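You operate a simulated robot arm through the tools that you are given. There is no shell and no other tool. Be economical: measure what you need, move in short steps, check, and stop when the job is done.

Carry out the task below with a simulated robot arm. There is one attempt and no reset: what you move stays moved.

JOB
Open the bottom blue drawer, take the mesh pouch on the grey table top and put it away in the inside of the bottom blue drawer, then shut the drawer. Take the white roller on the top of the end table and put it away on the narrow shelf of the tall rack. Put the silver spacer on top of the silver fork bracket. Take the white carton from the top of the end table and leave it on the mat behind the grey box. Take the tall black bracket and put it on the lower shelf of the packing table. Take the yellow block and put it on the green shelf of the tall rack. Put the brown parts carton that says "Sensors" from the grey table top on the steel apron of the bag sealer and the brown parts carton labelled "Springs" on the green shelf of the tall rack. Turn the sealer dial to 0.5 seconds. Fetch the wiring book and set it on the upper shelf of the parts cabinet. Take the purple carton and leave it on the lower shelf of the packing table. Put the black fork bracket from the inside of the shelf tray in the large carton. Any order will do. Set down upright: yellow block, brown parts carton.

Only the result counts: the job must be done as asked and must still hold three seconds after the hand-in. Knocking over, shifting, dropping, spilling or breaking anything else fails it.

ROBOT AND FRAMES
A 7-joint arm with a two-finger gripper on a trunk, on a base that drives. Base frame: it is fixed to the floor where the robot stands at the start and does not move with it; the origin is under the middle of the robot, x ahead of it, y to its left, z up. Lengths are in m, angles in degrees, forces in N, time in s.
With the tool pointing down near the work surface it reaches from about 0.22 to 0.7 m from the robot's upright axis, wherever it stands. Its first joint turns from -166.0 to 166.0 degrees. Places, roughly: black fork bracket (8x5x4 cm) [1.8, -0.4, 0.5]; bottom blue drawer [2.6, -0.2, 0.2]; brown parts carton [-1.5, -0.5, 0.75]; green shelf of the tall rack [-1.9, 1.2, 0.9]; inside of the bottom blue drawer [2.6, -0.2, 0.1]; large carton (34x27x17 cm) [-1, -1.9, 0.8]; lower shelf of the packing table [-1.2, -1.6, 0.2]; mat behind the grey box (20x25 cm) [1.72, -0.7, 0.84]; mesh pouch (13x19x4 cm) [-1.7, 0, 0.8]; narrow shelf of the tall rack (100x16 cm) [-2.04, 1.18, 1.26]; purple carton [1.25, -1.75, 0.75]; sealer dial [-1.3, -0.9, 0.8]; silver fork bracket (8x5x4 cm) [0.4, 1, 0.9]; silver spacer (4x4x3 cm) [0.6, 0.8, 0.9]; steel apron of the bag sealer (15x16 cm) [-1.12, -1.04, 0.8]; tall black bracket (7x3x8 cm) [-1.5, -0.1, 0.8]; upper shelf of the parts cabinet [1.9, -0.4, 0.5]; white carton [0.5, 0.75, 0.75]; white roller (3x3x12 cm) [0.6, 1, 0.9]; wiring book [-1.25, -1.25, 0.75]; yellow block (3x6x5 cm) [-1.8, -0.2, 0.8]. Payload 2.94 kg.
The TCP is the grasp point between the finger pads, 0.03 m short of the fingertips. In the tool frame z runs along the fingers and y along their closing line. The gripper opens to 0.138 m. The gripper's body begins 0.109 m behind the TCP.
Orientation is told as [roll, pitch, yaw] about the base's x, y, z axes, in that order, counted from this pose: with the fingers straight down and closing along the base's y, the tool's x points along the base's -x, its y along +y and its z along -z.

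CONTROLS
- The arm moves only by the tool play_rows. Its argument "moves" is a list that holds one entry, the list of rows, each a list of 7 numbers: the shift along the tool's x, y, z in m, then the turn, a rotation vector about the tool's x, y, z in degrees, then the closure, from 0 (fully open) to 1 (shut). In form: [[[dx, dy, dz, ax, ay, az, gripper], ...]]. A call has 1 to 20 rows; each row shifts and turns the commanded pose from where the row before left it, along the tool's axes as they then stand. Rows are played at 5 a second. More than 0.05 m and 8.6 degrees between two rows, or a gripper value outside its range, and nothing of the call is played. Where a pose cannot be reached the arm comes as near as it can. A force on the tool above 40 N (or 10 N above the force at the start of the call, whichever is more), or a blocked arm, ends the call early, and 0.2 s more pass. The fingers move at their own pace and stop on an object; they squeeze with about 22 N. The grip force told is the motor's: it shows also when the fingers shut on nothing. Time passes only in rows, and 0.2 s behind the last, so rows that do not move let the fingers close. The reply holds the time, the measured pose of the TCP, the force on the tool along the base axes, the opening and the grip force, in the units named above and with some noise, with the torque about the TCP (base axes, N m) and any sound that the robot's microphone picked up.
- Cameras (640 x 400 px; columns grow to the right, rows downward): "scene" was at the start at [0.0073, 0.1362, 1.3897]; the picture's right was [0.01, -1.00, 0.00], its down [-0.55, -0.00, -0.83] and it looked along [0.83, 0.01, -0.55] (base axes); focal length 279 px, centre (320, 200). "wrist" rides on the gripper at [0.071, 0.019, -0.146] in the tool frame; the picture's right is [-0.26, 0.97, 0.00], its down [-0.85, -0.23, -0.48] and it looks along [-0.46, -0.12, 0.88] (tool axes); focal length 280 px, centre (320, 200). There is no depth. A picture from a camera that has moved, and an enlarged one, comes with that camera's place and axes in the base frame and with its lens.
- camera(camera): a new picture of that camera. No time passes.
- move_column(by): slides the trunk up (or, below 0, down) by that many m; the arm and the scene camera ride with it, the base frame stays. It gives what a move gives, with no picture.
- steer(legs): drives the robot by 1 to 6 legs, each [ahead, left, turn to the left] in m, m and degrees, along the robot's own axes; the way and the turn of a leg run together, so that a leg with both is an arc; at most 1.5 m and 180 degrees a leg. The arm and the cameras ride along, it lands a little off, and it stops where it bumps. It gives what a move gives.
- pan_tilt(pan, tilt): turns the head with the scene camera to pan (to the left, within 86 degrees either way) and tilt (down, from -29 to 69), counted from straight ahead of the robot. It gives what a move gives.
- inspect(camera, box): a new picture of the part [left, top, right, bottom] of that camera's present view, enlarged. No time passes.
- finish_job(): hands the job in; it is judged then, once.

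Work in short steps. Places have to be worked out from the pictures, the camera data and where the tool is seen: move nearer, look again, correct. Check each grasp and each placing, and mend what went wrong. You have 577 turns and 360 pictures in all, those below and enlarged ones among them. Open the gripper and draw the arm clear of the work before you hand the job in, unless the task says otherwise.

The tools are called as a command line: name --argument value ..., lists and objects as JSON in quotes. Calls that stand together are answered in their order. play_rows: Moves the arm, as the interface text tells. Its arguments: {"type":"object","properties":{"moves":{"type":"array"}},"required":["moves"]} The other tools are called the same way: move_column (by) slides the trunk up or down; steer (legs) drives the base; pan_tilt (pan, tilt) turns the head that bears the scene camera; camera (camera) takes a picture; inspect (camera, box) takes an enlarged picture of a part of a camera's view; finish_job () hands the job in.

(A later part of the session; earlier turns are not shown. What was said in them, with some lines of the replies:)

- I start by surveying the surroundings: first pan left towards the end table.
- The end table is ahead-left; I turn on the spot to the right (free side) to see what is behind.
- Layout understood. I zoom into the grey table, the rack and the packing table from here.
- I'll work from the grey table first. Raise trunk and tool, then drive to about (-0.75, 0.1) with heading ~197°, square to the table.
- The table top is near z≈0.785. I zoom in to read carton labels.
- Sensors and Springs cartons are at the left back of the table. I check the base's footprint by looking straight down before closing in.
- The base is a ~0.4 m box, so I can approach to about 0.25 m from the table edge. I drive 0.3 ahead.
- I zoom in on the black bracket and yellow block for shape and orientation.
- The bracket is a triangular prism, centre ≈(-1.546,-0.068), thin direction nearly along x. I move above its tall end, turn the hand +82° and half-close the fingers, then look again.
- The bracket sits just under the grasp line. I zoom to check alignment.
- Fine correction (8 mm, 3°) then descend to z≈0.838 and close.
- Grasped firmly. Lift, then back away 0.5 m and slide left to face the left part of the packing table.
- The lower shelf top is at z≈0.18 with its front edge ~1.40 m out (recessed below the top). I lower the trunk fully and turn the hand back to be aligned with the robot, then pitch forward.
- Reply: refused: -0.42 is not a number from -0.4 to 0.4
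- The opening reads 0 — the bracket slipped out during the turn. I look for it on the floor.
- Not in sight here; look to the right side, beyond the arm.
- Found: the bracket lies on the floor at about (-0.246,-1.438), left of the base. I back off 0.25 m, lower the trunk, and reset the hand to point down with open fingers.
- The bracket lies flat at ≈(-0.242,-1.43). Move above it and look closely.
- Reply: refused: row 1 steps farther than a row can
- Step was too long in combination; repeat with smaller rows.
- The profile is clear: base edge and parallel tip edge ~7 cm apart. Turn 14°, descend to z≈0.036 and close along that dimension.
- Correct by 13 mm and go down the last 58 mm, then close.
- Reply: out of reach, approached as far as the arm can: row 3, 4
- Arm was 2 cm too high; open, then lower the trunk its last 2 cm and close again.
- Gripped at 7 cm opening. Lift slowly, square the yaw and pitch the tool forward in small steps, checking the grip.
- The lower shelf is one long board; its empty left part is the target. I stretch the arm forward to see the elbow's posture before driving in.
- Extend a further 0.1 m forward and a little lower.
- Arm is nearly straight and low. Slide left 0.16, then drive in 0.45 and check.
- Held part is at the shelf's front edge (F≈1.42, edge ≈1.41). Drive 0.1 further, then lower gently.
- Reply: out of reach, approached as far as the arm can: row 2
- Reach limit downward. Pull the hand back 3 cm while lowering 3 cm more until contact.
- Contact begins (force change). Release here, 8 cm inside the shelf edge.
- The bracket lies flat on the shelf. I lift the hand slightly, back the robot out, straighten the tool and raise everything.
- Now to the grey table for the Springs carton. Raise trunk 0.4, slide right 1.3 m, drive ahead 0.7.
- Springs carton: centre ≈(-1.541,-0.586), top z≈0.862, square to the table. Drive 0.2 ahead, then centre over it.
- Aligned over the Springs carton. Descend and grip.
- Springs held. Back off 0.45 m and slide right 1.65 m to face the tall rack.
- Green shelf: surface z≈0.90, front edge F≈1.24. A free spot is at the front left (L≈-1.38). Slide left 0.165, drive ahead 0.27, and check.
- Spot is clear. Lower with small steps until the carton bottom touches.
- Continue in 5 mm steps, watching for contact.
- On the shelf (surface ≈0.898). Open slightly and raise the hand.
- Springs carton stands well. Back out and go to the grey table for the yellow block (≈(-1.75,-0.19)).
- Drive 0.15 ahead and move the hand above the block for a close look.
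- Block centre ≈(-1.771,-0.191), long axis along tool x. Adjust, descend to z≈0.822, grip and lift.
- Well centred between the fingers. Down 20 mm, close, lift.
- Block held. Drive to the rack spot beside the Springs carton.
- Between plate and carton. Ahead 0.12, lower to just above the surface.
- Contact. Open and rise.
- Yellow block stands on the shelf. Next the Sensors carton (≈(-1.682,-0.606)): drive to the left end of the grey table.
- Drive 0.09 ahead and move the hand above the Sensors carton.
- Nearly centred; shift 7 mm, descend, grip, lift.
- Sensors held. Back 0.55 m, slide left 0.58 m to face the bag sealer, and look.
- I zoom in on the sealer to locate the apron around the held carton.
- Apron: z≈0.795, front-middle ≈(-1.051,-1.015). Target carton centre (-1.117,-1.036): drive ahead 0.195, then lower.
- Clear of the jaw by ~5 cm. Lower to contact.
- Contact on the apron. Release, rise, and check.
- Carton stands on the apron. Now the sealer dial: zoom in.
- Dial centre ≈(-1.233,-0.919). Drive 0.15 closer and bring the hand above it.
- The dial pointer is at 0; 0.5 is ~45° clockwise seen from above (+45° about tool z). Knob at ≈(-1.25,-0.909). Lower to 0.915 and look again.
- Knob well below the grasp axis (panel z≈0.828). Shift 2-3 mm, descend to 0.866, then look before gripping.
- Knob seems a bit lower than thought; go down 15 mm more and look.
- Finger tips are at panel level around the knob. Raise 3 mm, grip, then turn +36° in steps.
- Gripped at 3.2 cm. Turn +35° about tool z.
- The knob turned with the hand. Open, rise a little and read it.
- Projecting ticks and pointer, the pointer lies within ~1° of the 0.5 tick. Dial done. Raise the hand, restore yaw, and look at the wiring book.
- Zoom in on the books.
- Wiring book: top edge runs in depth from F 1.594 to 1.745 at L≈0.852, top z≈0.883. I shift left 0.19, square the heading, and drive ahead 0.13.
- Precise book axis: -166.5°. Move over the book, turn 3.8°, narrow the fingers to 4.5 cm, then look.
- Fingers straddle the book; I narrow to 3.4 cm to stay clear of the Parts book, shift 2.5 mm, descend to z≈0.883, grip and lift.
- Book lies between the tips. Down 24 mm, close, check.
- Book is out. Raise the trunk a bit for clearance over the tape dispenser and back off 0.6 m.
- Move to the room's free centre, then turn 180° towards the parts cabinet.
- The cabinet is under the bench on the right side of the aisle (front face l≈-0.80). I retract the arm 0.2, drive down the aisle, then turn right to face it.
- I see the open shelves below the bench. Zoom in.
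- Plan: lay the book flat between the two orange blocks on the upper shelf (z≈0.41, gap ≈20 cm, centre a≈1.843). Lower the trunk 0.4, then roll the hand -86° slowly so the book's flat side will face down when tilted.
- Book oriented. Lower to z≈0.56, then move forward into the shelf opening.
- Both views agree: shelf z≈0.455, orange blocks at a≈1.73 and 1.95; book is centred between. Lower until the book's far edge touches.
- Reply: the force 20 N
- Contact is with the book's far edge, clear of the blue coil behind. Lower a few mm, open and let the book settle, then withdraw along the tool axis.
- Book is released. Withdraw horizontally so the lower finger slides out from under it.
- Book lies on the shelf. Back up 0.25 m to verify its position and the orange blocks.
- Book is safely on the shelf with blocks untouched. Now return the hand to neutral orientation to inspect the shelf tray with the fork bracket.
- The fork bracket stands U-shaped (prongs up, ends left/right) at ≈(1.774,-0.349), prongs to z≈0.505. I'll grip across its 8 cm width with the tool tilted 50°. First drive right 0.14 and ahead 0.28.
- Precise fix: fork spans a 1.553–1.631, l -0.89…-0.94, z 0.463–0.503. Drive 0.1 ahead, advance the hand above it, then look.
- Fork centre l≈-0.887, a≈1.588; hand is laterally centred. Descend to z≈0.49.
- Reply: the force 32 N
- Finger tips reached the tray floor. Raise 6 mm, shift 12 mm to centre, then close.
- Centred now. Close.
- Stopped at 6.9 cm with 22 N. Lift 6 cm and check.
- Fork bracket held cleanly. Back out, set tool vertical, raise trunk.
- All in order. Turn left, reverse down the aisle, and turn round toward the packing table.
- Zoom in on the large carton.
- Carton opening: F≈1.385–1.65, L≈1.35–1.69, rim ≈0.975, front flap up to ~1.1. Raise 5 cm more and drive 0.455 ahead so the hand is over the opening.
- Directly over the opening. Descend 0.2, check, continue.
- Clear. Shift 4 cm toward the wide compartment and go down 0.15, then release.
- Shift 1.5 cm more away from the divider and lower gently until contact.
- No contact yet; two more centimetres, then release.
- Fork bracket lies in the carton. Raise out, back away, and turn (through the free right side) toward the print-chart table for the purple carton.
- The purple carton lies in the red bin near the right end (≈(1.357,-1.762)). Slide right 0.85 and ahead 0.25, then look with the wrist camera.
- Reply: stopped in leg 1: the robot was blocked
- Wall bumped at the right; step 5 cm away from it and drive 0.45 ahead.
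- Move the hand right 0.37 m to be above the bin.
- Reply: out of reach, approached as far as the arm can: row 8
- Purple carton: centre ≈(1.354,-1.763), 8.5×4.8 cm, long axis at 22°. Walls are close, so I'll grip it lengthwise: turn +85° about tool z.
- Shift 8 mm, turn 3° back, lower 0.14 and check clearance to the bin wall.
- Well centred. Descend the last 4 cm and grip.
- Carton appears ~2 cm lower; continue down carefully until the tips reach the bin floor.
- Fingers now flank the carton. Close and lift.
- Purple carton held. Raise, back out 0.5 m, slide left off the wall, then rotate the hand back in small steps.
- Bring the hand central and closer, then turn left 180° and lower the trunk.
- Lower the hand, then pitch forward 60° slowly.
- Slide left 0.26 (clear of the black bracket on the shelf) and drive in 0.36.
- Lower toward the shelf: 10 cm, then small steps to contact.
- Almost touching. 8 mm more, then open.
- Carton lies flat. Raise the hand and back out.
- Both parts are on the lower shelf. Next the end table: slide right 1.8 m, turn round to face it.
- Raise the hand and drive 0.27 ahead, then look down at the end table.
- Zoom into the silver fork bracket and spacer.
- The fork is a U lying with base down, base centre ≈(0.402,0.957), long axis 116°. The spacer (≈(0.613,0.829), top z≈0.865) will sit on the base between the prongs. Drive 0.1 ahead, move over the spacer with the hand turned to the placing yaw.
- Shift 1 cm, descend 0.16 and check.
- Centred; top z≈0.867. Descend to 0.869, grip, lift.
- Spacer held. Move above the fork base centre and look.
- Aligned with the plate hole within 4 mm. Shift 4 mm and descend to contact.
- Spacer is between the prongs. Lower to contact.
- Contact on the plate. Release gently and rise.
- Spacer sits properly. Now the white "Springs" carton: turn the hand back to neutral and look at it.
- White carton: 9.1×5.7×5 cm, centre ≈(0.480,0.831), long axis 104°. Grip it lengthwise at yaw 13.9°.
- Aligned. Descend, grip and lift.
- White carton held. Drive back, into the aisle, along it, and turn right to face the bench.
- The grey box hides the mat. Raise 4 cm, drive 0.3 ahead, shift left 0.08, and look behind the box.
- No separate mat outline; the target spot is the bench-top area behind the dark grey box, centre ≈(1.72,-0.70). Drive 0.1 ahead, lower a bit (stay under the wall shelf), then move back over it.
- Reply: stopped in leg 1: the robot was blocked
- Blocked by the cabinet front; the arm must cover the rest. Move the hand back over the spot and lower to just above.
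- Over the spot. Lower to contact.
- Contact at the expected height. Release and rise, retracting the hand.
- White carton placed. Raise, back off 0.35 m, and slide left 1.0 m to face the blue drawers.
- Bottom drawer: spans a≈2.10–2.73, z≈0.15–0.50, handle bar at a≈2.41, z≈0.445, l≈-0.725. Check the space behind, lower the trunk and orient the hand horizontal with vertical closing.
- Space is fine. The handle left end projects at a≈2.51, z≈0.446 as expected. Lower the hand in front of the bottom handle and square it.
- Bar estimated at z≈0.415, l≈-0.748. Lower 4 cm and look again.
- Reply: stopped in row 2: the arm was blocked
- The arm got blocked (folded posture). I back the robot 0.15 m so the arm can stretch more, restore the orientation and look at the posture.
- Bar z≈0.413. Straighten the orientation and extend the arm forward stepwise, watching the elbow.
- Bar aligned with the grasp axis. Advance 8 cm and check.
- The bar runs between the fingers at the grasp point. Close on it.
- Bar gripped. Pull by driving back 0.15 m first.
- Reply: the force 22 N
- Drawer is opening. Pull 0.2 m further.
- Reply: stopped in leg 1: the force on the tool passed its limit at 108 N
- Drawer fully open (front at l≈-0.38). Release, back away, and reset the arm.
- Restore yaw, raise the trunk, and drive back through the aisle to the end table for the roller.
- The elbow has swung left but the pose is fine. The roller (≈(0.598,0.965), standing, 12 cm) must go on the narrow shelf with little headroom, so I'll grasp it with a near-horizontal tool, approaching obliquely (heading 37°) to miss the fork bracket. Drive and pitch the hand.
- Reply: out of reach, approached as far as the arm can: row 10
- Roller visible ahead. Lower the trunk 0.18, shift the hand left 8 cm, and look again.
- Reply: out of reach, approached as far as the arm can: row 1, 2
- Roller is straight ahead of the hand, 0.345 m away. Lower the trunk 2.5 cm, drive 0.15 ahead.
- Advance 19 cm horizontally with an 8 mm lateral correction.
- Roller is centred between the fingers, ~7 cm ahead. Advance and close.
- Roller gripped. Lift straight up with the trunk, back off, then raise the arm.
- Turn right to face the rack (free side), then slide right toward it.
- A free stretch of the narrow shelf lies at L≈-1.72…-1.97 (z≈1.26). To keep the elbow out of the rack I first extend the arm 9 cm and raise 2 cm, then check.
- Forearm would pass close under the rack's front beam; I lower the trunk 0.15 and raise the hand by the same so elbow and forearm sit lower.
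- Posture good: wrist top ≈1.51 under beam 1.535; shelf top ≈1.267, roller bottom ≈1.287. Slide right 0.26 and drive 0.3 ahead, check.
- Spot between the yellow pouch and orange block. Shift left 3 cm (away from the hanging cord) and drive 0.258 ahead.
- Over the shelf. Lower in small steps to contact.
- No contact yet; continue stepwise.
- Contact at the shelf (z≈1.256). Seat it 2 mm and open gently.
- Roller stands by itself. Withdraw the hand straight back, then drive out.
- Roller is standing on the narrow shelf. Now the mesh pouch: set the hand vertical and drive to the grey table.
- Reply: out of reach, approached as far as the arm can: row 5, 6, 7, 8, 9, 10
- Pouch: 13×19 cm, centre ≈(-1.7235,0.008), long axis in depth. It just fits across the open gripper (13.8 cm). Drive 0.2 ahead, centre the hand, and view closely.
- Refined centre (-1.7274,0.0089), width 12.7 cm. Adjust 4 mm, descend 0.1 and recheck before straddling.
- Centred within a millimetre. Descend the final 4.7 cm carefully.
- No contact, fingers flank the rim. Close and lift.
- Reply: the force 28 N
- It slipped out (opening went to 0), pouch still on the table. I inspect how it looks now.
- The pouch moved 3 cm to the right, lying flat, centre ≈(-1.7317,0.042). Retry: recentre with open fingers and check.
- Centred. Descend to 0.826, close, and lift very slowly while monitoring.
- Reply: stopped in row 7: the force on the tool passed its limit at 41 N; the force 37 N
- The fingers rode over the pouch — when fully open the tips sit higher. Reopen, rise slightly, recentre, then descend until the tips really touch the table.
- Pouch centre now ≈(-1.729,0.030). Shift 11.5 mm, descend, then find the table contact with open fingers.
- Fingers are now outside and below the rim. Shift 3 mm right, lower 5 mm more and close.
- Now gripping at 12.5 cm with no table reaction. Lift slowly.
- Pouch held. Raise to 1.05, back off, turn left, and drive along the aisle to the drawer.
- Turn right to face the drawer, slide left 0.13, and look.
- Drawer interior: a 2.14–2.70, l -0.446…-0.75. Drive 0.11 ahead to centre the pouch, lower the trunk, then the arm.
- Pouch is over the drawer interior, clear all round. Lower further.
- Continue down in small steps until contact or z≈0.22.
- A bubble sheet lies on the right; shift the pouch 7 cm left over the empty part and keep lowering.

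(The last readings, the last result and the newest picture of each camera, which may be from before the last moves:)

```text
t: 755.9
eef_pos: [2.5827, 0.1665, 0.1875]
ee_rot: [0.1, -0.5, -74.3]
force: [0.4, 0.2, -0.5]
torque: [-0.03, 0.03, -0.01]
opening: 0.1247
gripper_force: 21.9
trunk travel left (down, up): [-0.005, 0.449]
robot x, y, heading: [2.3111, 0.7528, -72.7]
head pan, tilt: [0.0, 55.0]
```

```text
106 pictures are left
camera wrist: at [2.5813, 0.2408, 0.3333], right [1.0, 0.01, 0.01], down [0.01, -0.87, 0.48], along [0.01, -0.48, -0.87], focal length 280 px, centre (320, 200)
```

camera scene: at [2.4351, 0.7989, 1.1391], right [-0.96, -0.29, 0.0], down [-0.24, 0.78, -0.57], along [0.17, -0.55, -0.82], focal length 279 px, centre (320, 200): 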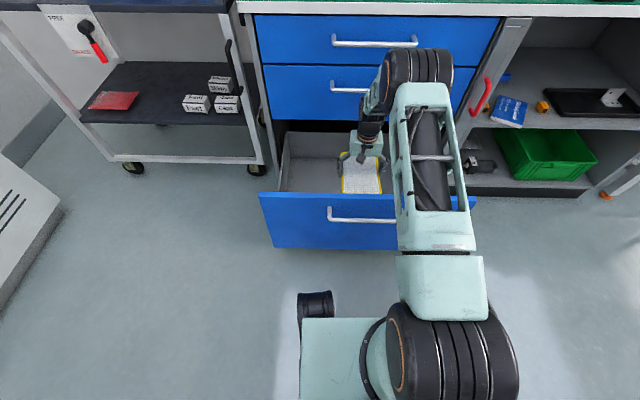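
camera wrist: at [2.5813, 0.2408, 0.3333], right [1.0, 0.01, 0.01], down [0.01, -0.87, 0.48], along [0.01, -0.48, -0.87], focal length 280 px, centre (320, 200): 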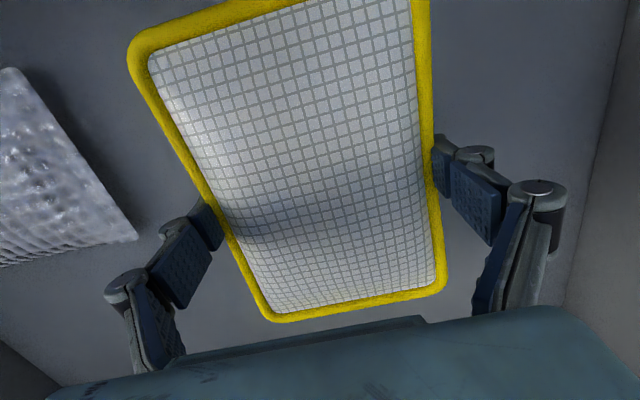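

Clear of the sheet. Continue to contact with the drawer floor.

play_rows --moves '[[[0, 0, 0.01, 0, 0, 0, 1], [0, 0, 0.01, 0, 0, 0, 1]]]'

play_rows --moves '[[[0, 0, 0.01, 0, 0, 0, 1], [0, 0, 0.01, 0, 0, 0, 1]]]'

```text
t: 756.5
eef_pos: [2.5852, 0.1664, 0.1678]
ee_rot: [0.2, -0.7, -74.4]
force: [0.2, 0.5, 0.0]
torque: [-0.03, -0.01, -0.03]
opening: 0.1246
gripper_force: 22.4
trunk travel left (down, up): [-0.005, 0.449]
robot x, y, heading: [2.315, 0.7513, -72.8]
head pan, tilt: [0.0, 55.0]
```

```text
t: 757.1
eef_pos: [2.585, 0.1642, 0.1505]
ee_rot: [0.1, -0.8, -74.3]
force: [-0.4, 1.1, 10.4]
torque: [0.16, 0.08, 0.07]
opening: 0.1249
gripper_force: 21.9
trunk travel left (down, up): [-0.005, 0.449]
robot x, y, heading: [2.3099, 0.7501, -72.8]
head pan, tilt: [0.0, 55.0]
```

Contact with the drawer floor. Open and raise straight up.

play_rows --moves '[[[0, 0, -0.003, 0, 0, 0, 0.05], [0, 0, 0, 0, 0, 0, 0], [0, 0, 0, 0, 0, 0, 0], [0, 0, -0.02, 0, 0, 0, 0], [0, 0, -0.03, 0, 0, 0, 0], [0, 0, -0.04, 0, 0, 0, 0], [0, 0, -0.05, 0, 0, 0, 0], [0, 0, -0.05, 0, 0, 0, 0], [0, 0, -0.05, 0, 0, 0, 0], [0, 0, -0.05, 0, 0, 0, 0], [0, 0, -0.05, 0, 0, 0, 0], [0, 0, -0.05, 0, 0, 0, 0]]]'

camera --camera "wrist"

```text
t: 759.7
eef_pos: [2.5807, 0.1699, 0.5412]
ee_rot: [0.2, -0.5, -74.3]
force: [0.1, -0.2, -1.1]
torque: [0.0, 0.0, 0.01]
opening: 0.138
gripper_force: 0.1
trunk travel left (down, up): [-0.005, 0.449]
robot x, y, heading: [2.3101, 0.7532, -73.1]
head pan, tilt: [0.0, 55.0]
```

```text
105 pictures are left
camera wrist: at [2.5785, 0.245, 0.6865], right [1.0, 0.01, 0.01], down [0.01, -0.88, 0.48], along [0.01, -0.48, -0.88], focal length 280 px, centre (320, 200)
```

wrist: 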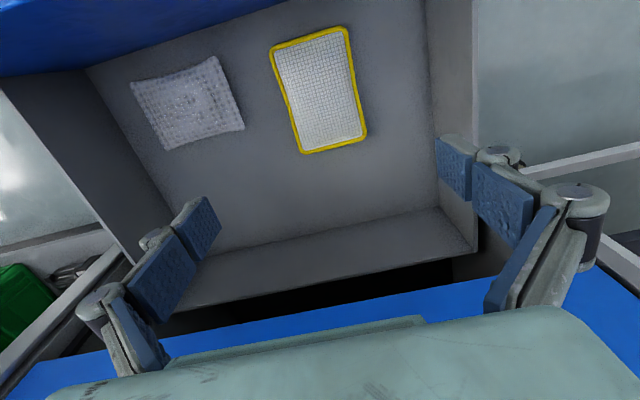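

Pouch lies flat in the drawer. Raise, back off, and set the closed hand horizontal to push the drawer shut.

play_rows --moves '[[[0, 0, -0.05, 0, 0, 0, 0.3], [0, 0, -0.05, 0, 0, 0, 0.6], [0, 0, -0.05, 0, 0, 0, 1], [0, 0, -0.03, 0, 0, 0, 1]]]'

steer --legs '[[-0.45, 0, 0]]'

play_rows --moves '[[[0, -0.03, 0.03, 0, 0, 0, 1], [0, -0.03, 0.03, 0, 0, 0, 1], [0, -0.03, 0.03, 0, 0, 0, 1], [0, 0, 0.045, 0, 0, 0, 1], [0, 0, 0.045, 0, 0, 0, 1], [0, 0, 0.045, 0, 0, 0, 1], [0, 0, 0.045, 0, 0, 0, 1], [0, 0, 0, 0, -8, 0, 1], [0, 0, 0, 0, -8, 0, 1], [0, 0, 0, 0, -8, 0, 1], [0, 0, 0, 0, -8, 0, 1], [0, 0, 0, 0, -8, 0, 1], [0, 0, 0, 0, -8, 0, 1], [0, 0, 0, 0, -8, 0, 1]]]'

camera --camera "scene"

camera --camera "wrist"

```text
t: 760.7
eef_pos: [2.58, 0.1706, 0.7223]
ee_rot: [0.1, -0.5, -74.4]
force: [0.1, 0.4, -0.8]
torque: [0.02, 0.01, 0.02]
opening: 0.0016
gripper_force: 1.2
trunk travel left (down, up): [-0.005, 0.449]
robot x, y, heading: [2.3086, 0.7519, -73.0]
head pan, tilt: [0.0, 55.0]
```

```text
t: 763.4
eef_pos: [2.4483, 0.6021, 0.7209]
ee_rot: [0.2, -0.6, -74.2]
force: [0.4, -0.3, 0.0]
torque: [0.01, -0.01, -0.01]
opening: 0.0001
gripper_force: 22.3
trunk travel left (down, up): [-0.005, 0.449]
robot x, y, heading: [2.1748, 1.1846, -72.7]
head pan, tilt: [0.0, 55.0]
```

```text
t: 766.4
eef_pos: [2.3634, 0.5754, 0.4499]
ee_rot: [0.3, -56.7, -74.4]
force: [0.3, -0.2, 1.0]
torque: [0.0, 0.0, 0.02]
opening: 0.0
gripper_force: 21.7
trunk travel left (down, up): [-0.005, 0.449]
robot x, y, heading: [2.1765, 1.1806, -72.7]
head pan, tilt: [0.0, 55.0]
```

```text
104 pictures are left
camera scene: at [2.3018, 1.2292, 1.1391], right [-0.95, -0.3, 0.0], down [-0.24, 0.78, -0.57], along [0.17, -0.55, -0.82], focal length 279 px, centre (320, 200)
```

scene: 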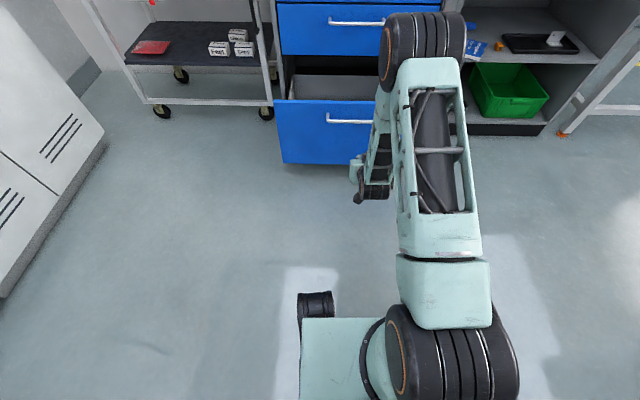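

```text
103 pictures are left
camera wrist: at [2.3374, 0.735, 0.4719], right [0.97, 0.12, 0.22], down [-0.21, -0.13, 0.97], along [0.15, -0.98, -0.1], focal length 280 px, centre (320, 200)
```

wrist: 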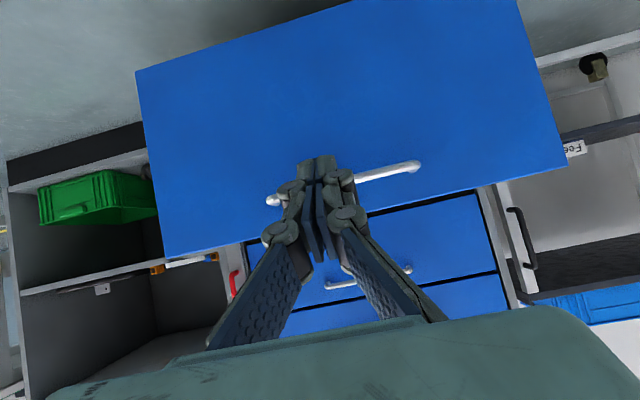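

Lower to z≈0.33, tilt a bit more, and extend forward.

play_rows --moves '[[[0.0336, 0, 0.0218, 0, 0, 0, 1], [0.0336, 0, 0.0218, 0, 0, 0, 1], [0.0336, 0, 0.0218, 0, 0, 0, 1], [0, 0, 0, 0, -8, 0, 1], [0, 0, 0, 0, -8, 0, 1], [-0.0117, 0, 0.0383, 0, 0, 0, 1], [-0.0117, 0, 0.0383, 0, 0, 0, 1], [-0.0117, 0, 0.0383, 0, 0, 0, 1]]]'

camera --camera "scene"

camera --camera "wrist"

```text
t: 768.2
eef_pos: [2.3978, 0.4604, 0.3299]
ee_rot: [0.6, -72.6, -74.7]
force: [0.5, 0.3, -0.4]
torque: [0.0, -0.02, -0.01]
opening: 0.0
gripper_force: 22.6
trunk travel left (down, up): [-0.005, 0.449]
robot x, y, heading: [2.1773, 1.1833, -72.7]
head pan, tilt: [0.0, 55.0]
```

```text
102 pictures are left
camera scene: at [2.3018, 1.2291, 1.1391], right [-0.95, -0.3, 0.0], down [-0.24, 0.78, -0.57], along [0.17, -0.55, -0.82], focal length 279 px, centre (320, 200)
```

scene: 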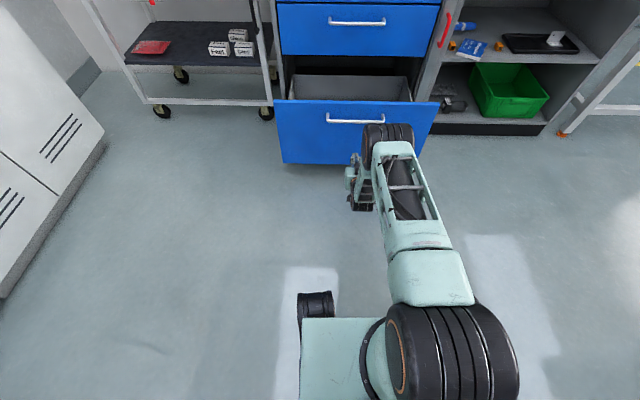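

```text
101 pictures are left
camera wrist: at [2.3711, 0.6196, 0.3065], right [0.95, 0.19, 0.25], down [-0.28, 0.13, 0.95], along [0.15, -0.97, 0.18], focal length 280 px, centre (320, 200)
```

wrist: 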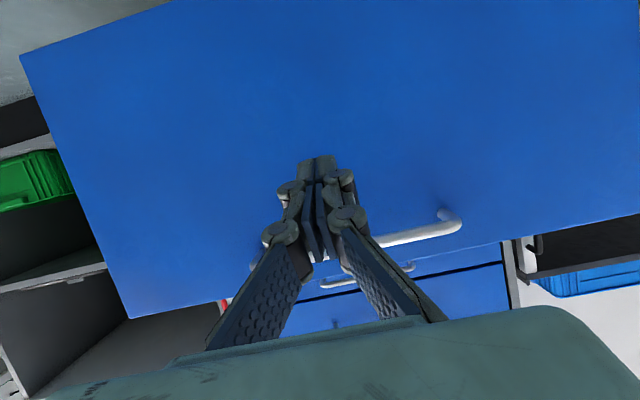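

Extend the arm a further 10 cm (robot back 0.1) so the elbow stays well behind the hand.

steer --legs '[[-0.1, 0, 0]]'

play_rows --moves '[[[-0.0117, 0, 0.0383, 0, 0, 0, 1], [-0.0117, 0, 0.0383, 0, 0, 0, 1], [-0.009, 0, 0.03, 0, 0, 0, 1]]]'

camera --camera "scene"

```text
t: 769.4
eef_pos: [2.3675, 0.5565, 0.3307]
ee_rot: [0.5, -72.7, -74.6]
force: [-0.6, -0.5, -0.8]
torque: [-0.01, 0.03, 0.01]
opening: 0.0
gripper_force: 21.4
trunk travel left (down, up): [-0.005, 0.449]
robot x, y, heading: [2.1463, 1.274, -73.0]
head pan, tilt: [0.0, 55.0]
```

```text
t: 770.2
eef_pos: [2.3982, 0.4484, 0.3289]
ee_rot: [0.6, -72.6, -74.7]
force: [-1.0, -0.3, 1.1]
torque: [-0.01, 0.01, -0.02]
opening: 0.0001
gripper_force: 22.0
trunk travel left (down, up): [-0.005, 0.449]
robot x, y, heading: [2.1471, 1.2715, -72.9]
head pan, tilt: [0.0, 55.0]
```

```text
100 pictures are left
camera scene: at [2.2723, 1.324, 1.1391], right [-0.95, -0.3, 0.0], down [-0.24, 0.78, -0.57], along [0.17, -0.55, -0.82], focal length 279 px, centre (320, 200)
```

scene: 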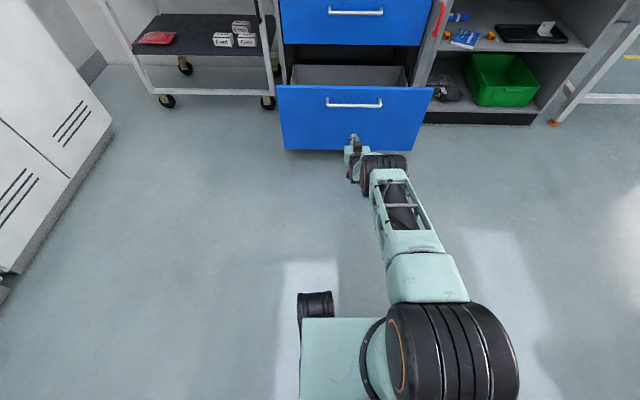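

Hand points at the middle of the drawer front below the handle. Push by driving ahead 0.3 m.

steer --legs '[[0.3, 0, 0]]'

camera --camera "scene"

```text
t: 772.2
eef_pos: [2.4865, 0.1625, 0.3293]
ee_rot: [0.5, -72.7, -74.8]
force: [0.4, 0.3, -0.1]
torque: [-0.04, -0.01, 0.01]
opening: 0.0
gripper_force: 28.1
trunk travel left (down, up): [-0.005, 0.449]
robot x, y, heading: [2.2326, 0.9908, -72.8]
head pan, tilt: [0.0, 55.0]
```

```text
99 pictures are left
camera scene: at [2.361, 1.0384, 1.1391], right [-0.96, -0.3, 0.0], down [-0.24, 0.78, -0.57], along [0.17, -0.55, -0.82], focal length 279 px, centre (320, 200)
```

scene: 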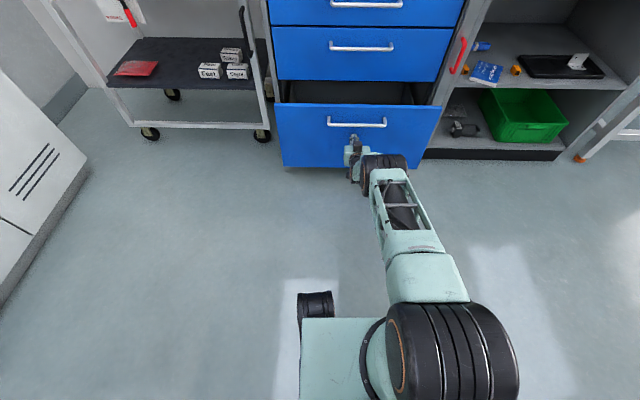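

Works. Push 0.12 more, then the rest.

steer --legs '[[0.12, 0, 0]]'

steer --legs '[[0.06, 0, 0]]'

camera --camera "scene"

```text
t: 773.5
eef_pos: [2.5217, 0.0481, 0.3302]
ee_rot: [0.6, -72.7, -74.8]
force: [-0.6, -0.4, 0.4]
torque: [-0.01, 0.0, -0.01]
opening: 0.0001
gripper_force: 28.4
trunk travel left (down, up): [-0.005, 0.449]
robot x, y, heading: [2.271, 0.8803, -72.7]
head pan, tilt: [0.0, 55.0]
```

```text
t: 774.5
eef_pos: [2.5348, 0.0078, 0.3262]
ee_rot: [0.5, -72.7, -74.7]
force: [-2.2, 7.4, 5.5]
torque: [-0.15, -0.05, -0.05]
opening: 0.0061
gripper_force: 27.9
trunk travel left (down, up): [-0.005, 0.449]
robot x, y, heading: [2.2848, 0.8276, -72.7]
head pan, tilt: [0.0, 55.0]
stopped in leg 1: the force on the tool passed its limit at 170 N (the readings are from after the stop); the commanded pose is now the measured one
```

```text
98 pictures are left
camera scene: at [2.4105, 0.8789, 1.1388], right [-0.96, -0.3, 0.0], down [-0.24, 0.78, -0.57], along [0.17, -0.55, -0.82], focal length 279 px, centre (320, 200)
```

scene: 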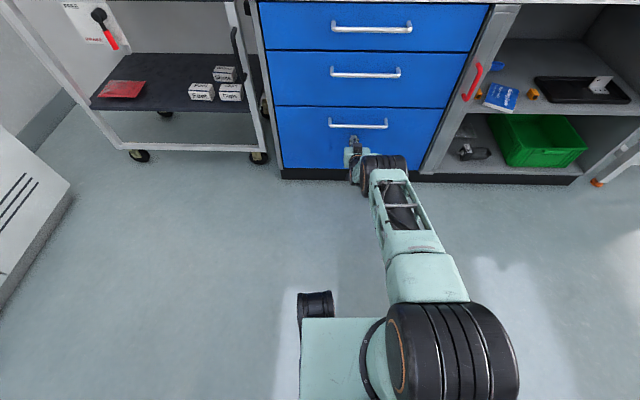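

Drawer appears shut. Back off and verify all drawer fronts are flush, and the shelf contents.

steer --legs '[[-0.35, 0, 0]]'

play_rows --moves '[[[0.03, 0, -0.035, 0, 8, 0, 0.5], [0.03, 0, -0.035, 0, 8, 0, 0.3], [0, 0, -0.04, 0, 8, 0, 0], [0, 0, -0.04, 0, 8, 0, 0], [0, 0, -0.04, 0, 8, 0, 0], [0, 0, -0.04, 0, 8, 0, 0], [0, 0, -0.04, 0, 8, 0, 0], [0, 0, -0.04, 0, 8, 0, 0], [0, 0, -0.03, 0, 8, 0, 0]]]'

move_column --by 0.4

pan_tilt --pan -10 --tilt 40

camera --camera "scene"

inspect --camera "scene" --box '[170, 150, 420, 330]'

```text
t: 776.7
eef_pos: [2.431, 0.3392, 0.3257]
ee_rot: [0.6, -72.6, -74.8]
force: [0.2, -0.1, -0.2]
torque: [-0.01, -0.03, 0.01]
opening: 0.0
gripper_force: 28.2
trunk travel left (down, up): [-0.005, 0.449]
robot x, y, heading: [2.1822, 1.1643, -73.1]
head pan, tilt: [0.0, 55.0]
```

```text
t: 778.7
eef_pos: [2.3687, 0.5615, 0.5115]
ee_rot: [0.2, -0.5, -74.3]
force: [0.6, 0.8, 0.4]
torque: [0.01, -0.01, 0.01]
opening: 0.1378
gripper_force: 0.0
trunk travel left (down, up): [-0.005, 0.449]
robot x, y, heading: [2.1826, 1.1624, -72.8]
head pan, tilt: [0.0, 55.0]
```

```text
t: 782.5
eef_pos: [2.3686, 0.5618, 0.9108]
ee_rot: [0.2, -0.6, -74.3]
force: [-0.4, -0.6, 0.1]
torque: [-0.01, 0.0, 0.01]
opening: 0.1382
gripper_force: 0.2
trunk travel left (down, up): [-0.405, 0.049]
robot x, y, heading: [2.1858, 1.1655, -73.1]
head pan, tilt: [0.0, 55.0]
```

```text
t: 783.3
eef_pos: [2.3683, 0.5609, 0.9119]
ee_rot: [0.3, -0.6, -74.3]
force: [0.6, 0.0, 0.4]
torque: [0.0, -0.01, -0.01]
opening: 0.1381
gripper_force: 0.1
trunk travel left (down, up): [-0.405, 0.049]
robot x, y, heading: [2.1793, 1.1643, -73.3]
head pan, tilt: [-10.0, 40.0]
```

```text
97 pictures are left
camera scene: at [2.2968, 1.1964, 1.5597], right [-0.99, -0.13, 0.0], down [-0.08, 0.64, -0.77], along [0.1, -0.76, -0.64], focal length 279 px, centre (320, 200)
```

scene: 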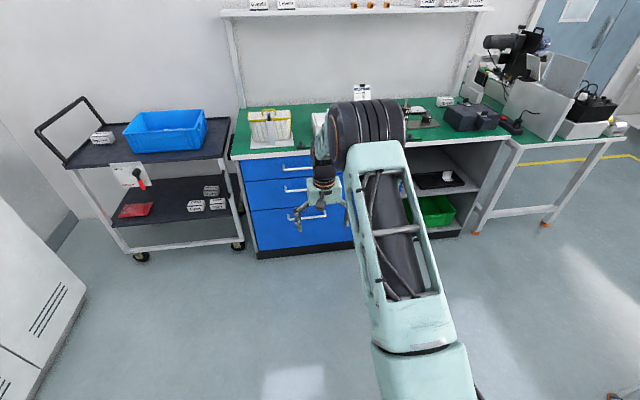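

```text
2.22 times, centred on (295, 240) of scene
camera zoom: at [2.2968, 1.1964, 1.5597], right [-0.99, -0.13, 0.0], down [-0.08, 0.64, -0.77], along [0.1, -0.76, -0.64], focal length 620 px, centre (376, 111)
```

zoom: 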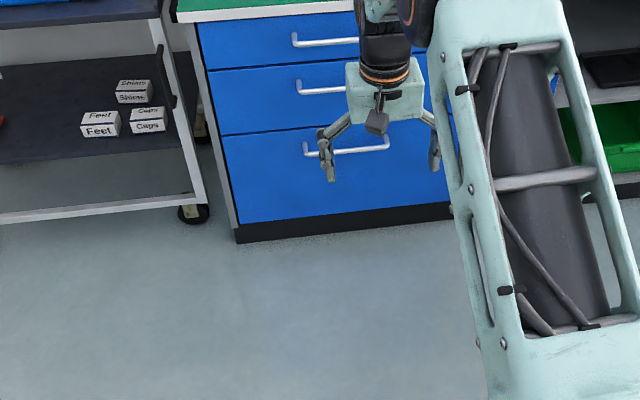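

All items are placed, the drawer is shut, and the open hand is clear. Handing in.

finish_job

```text
The job is handed in.
```

I finished every item in the job and handed it in, with the drawer shut, the gripper open and the arm clear.

- **Black bracket:** I dropped the tall black bracket on the floor once while carrying it. I picked it up and put it on the packing table's lower shelf, where it lies on its side.
- **Base bumps:** The robot base bumped a wall by the print-chart table and the front of the parts cabinet. I saw nothing shifted by either.
- **White carton:** I could see no separate mat outline behind the grey box. I set the carton on the green bench top at the coordinates you gave.
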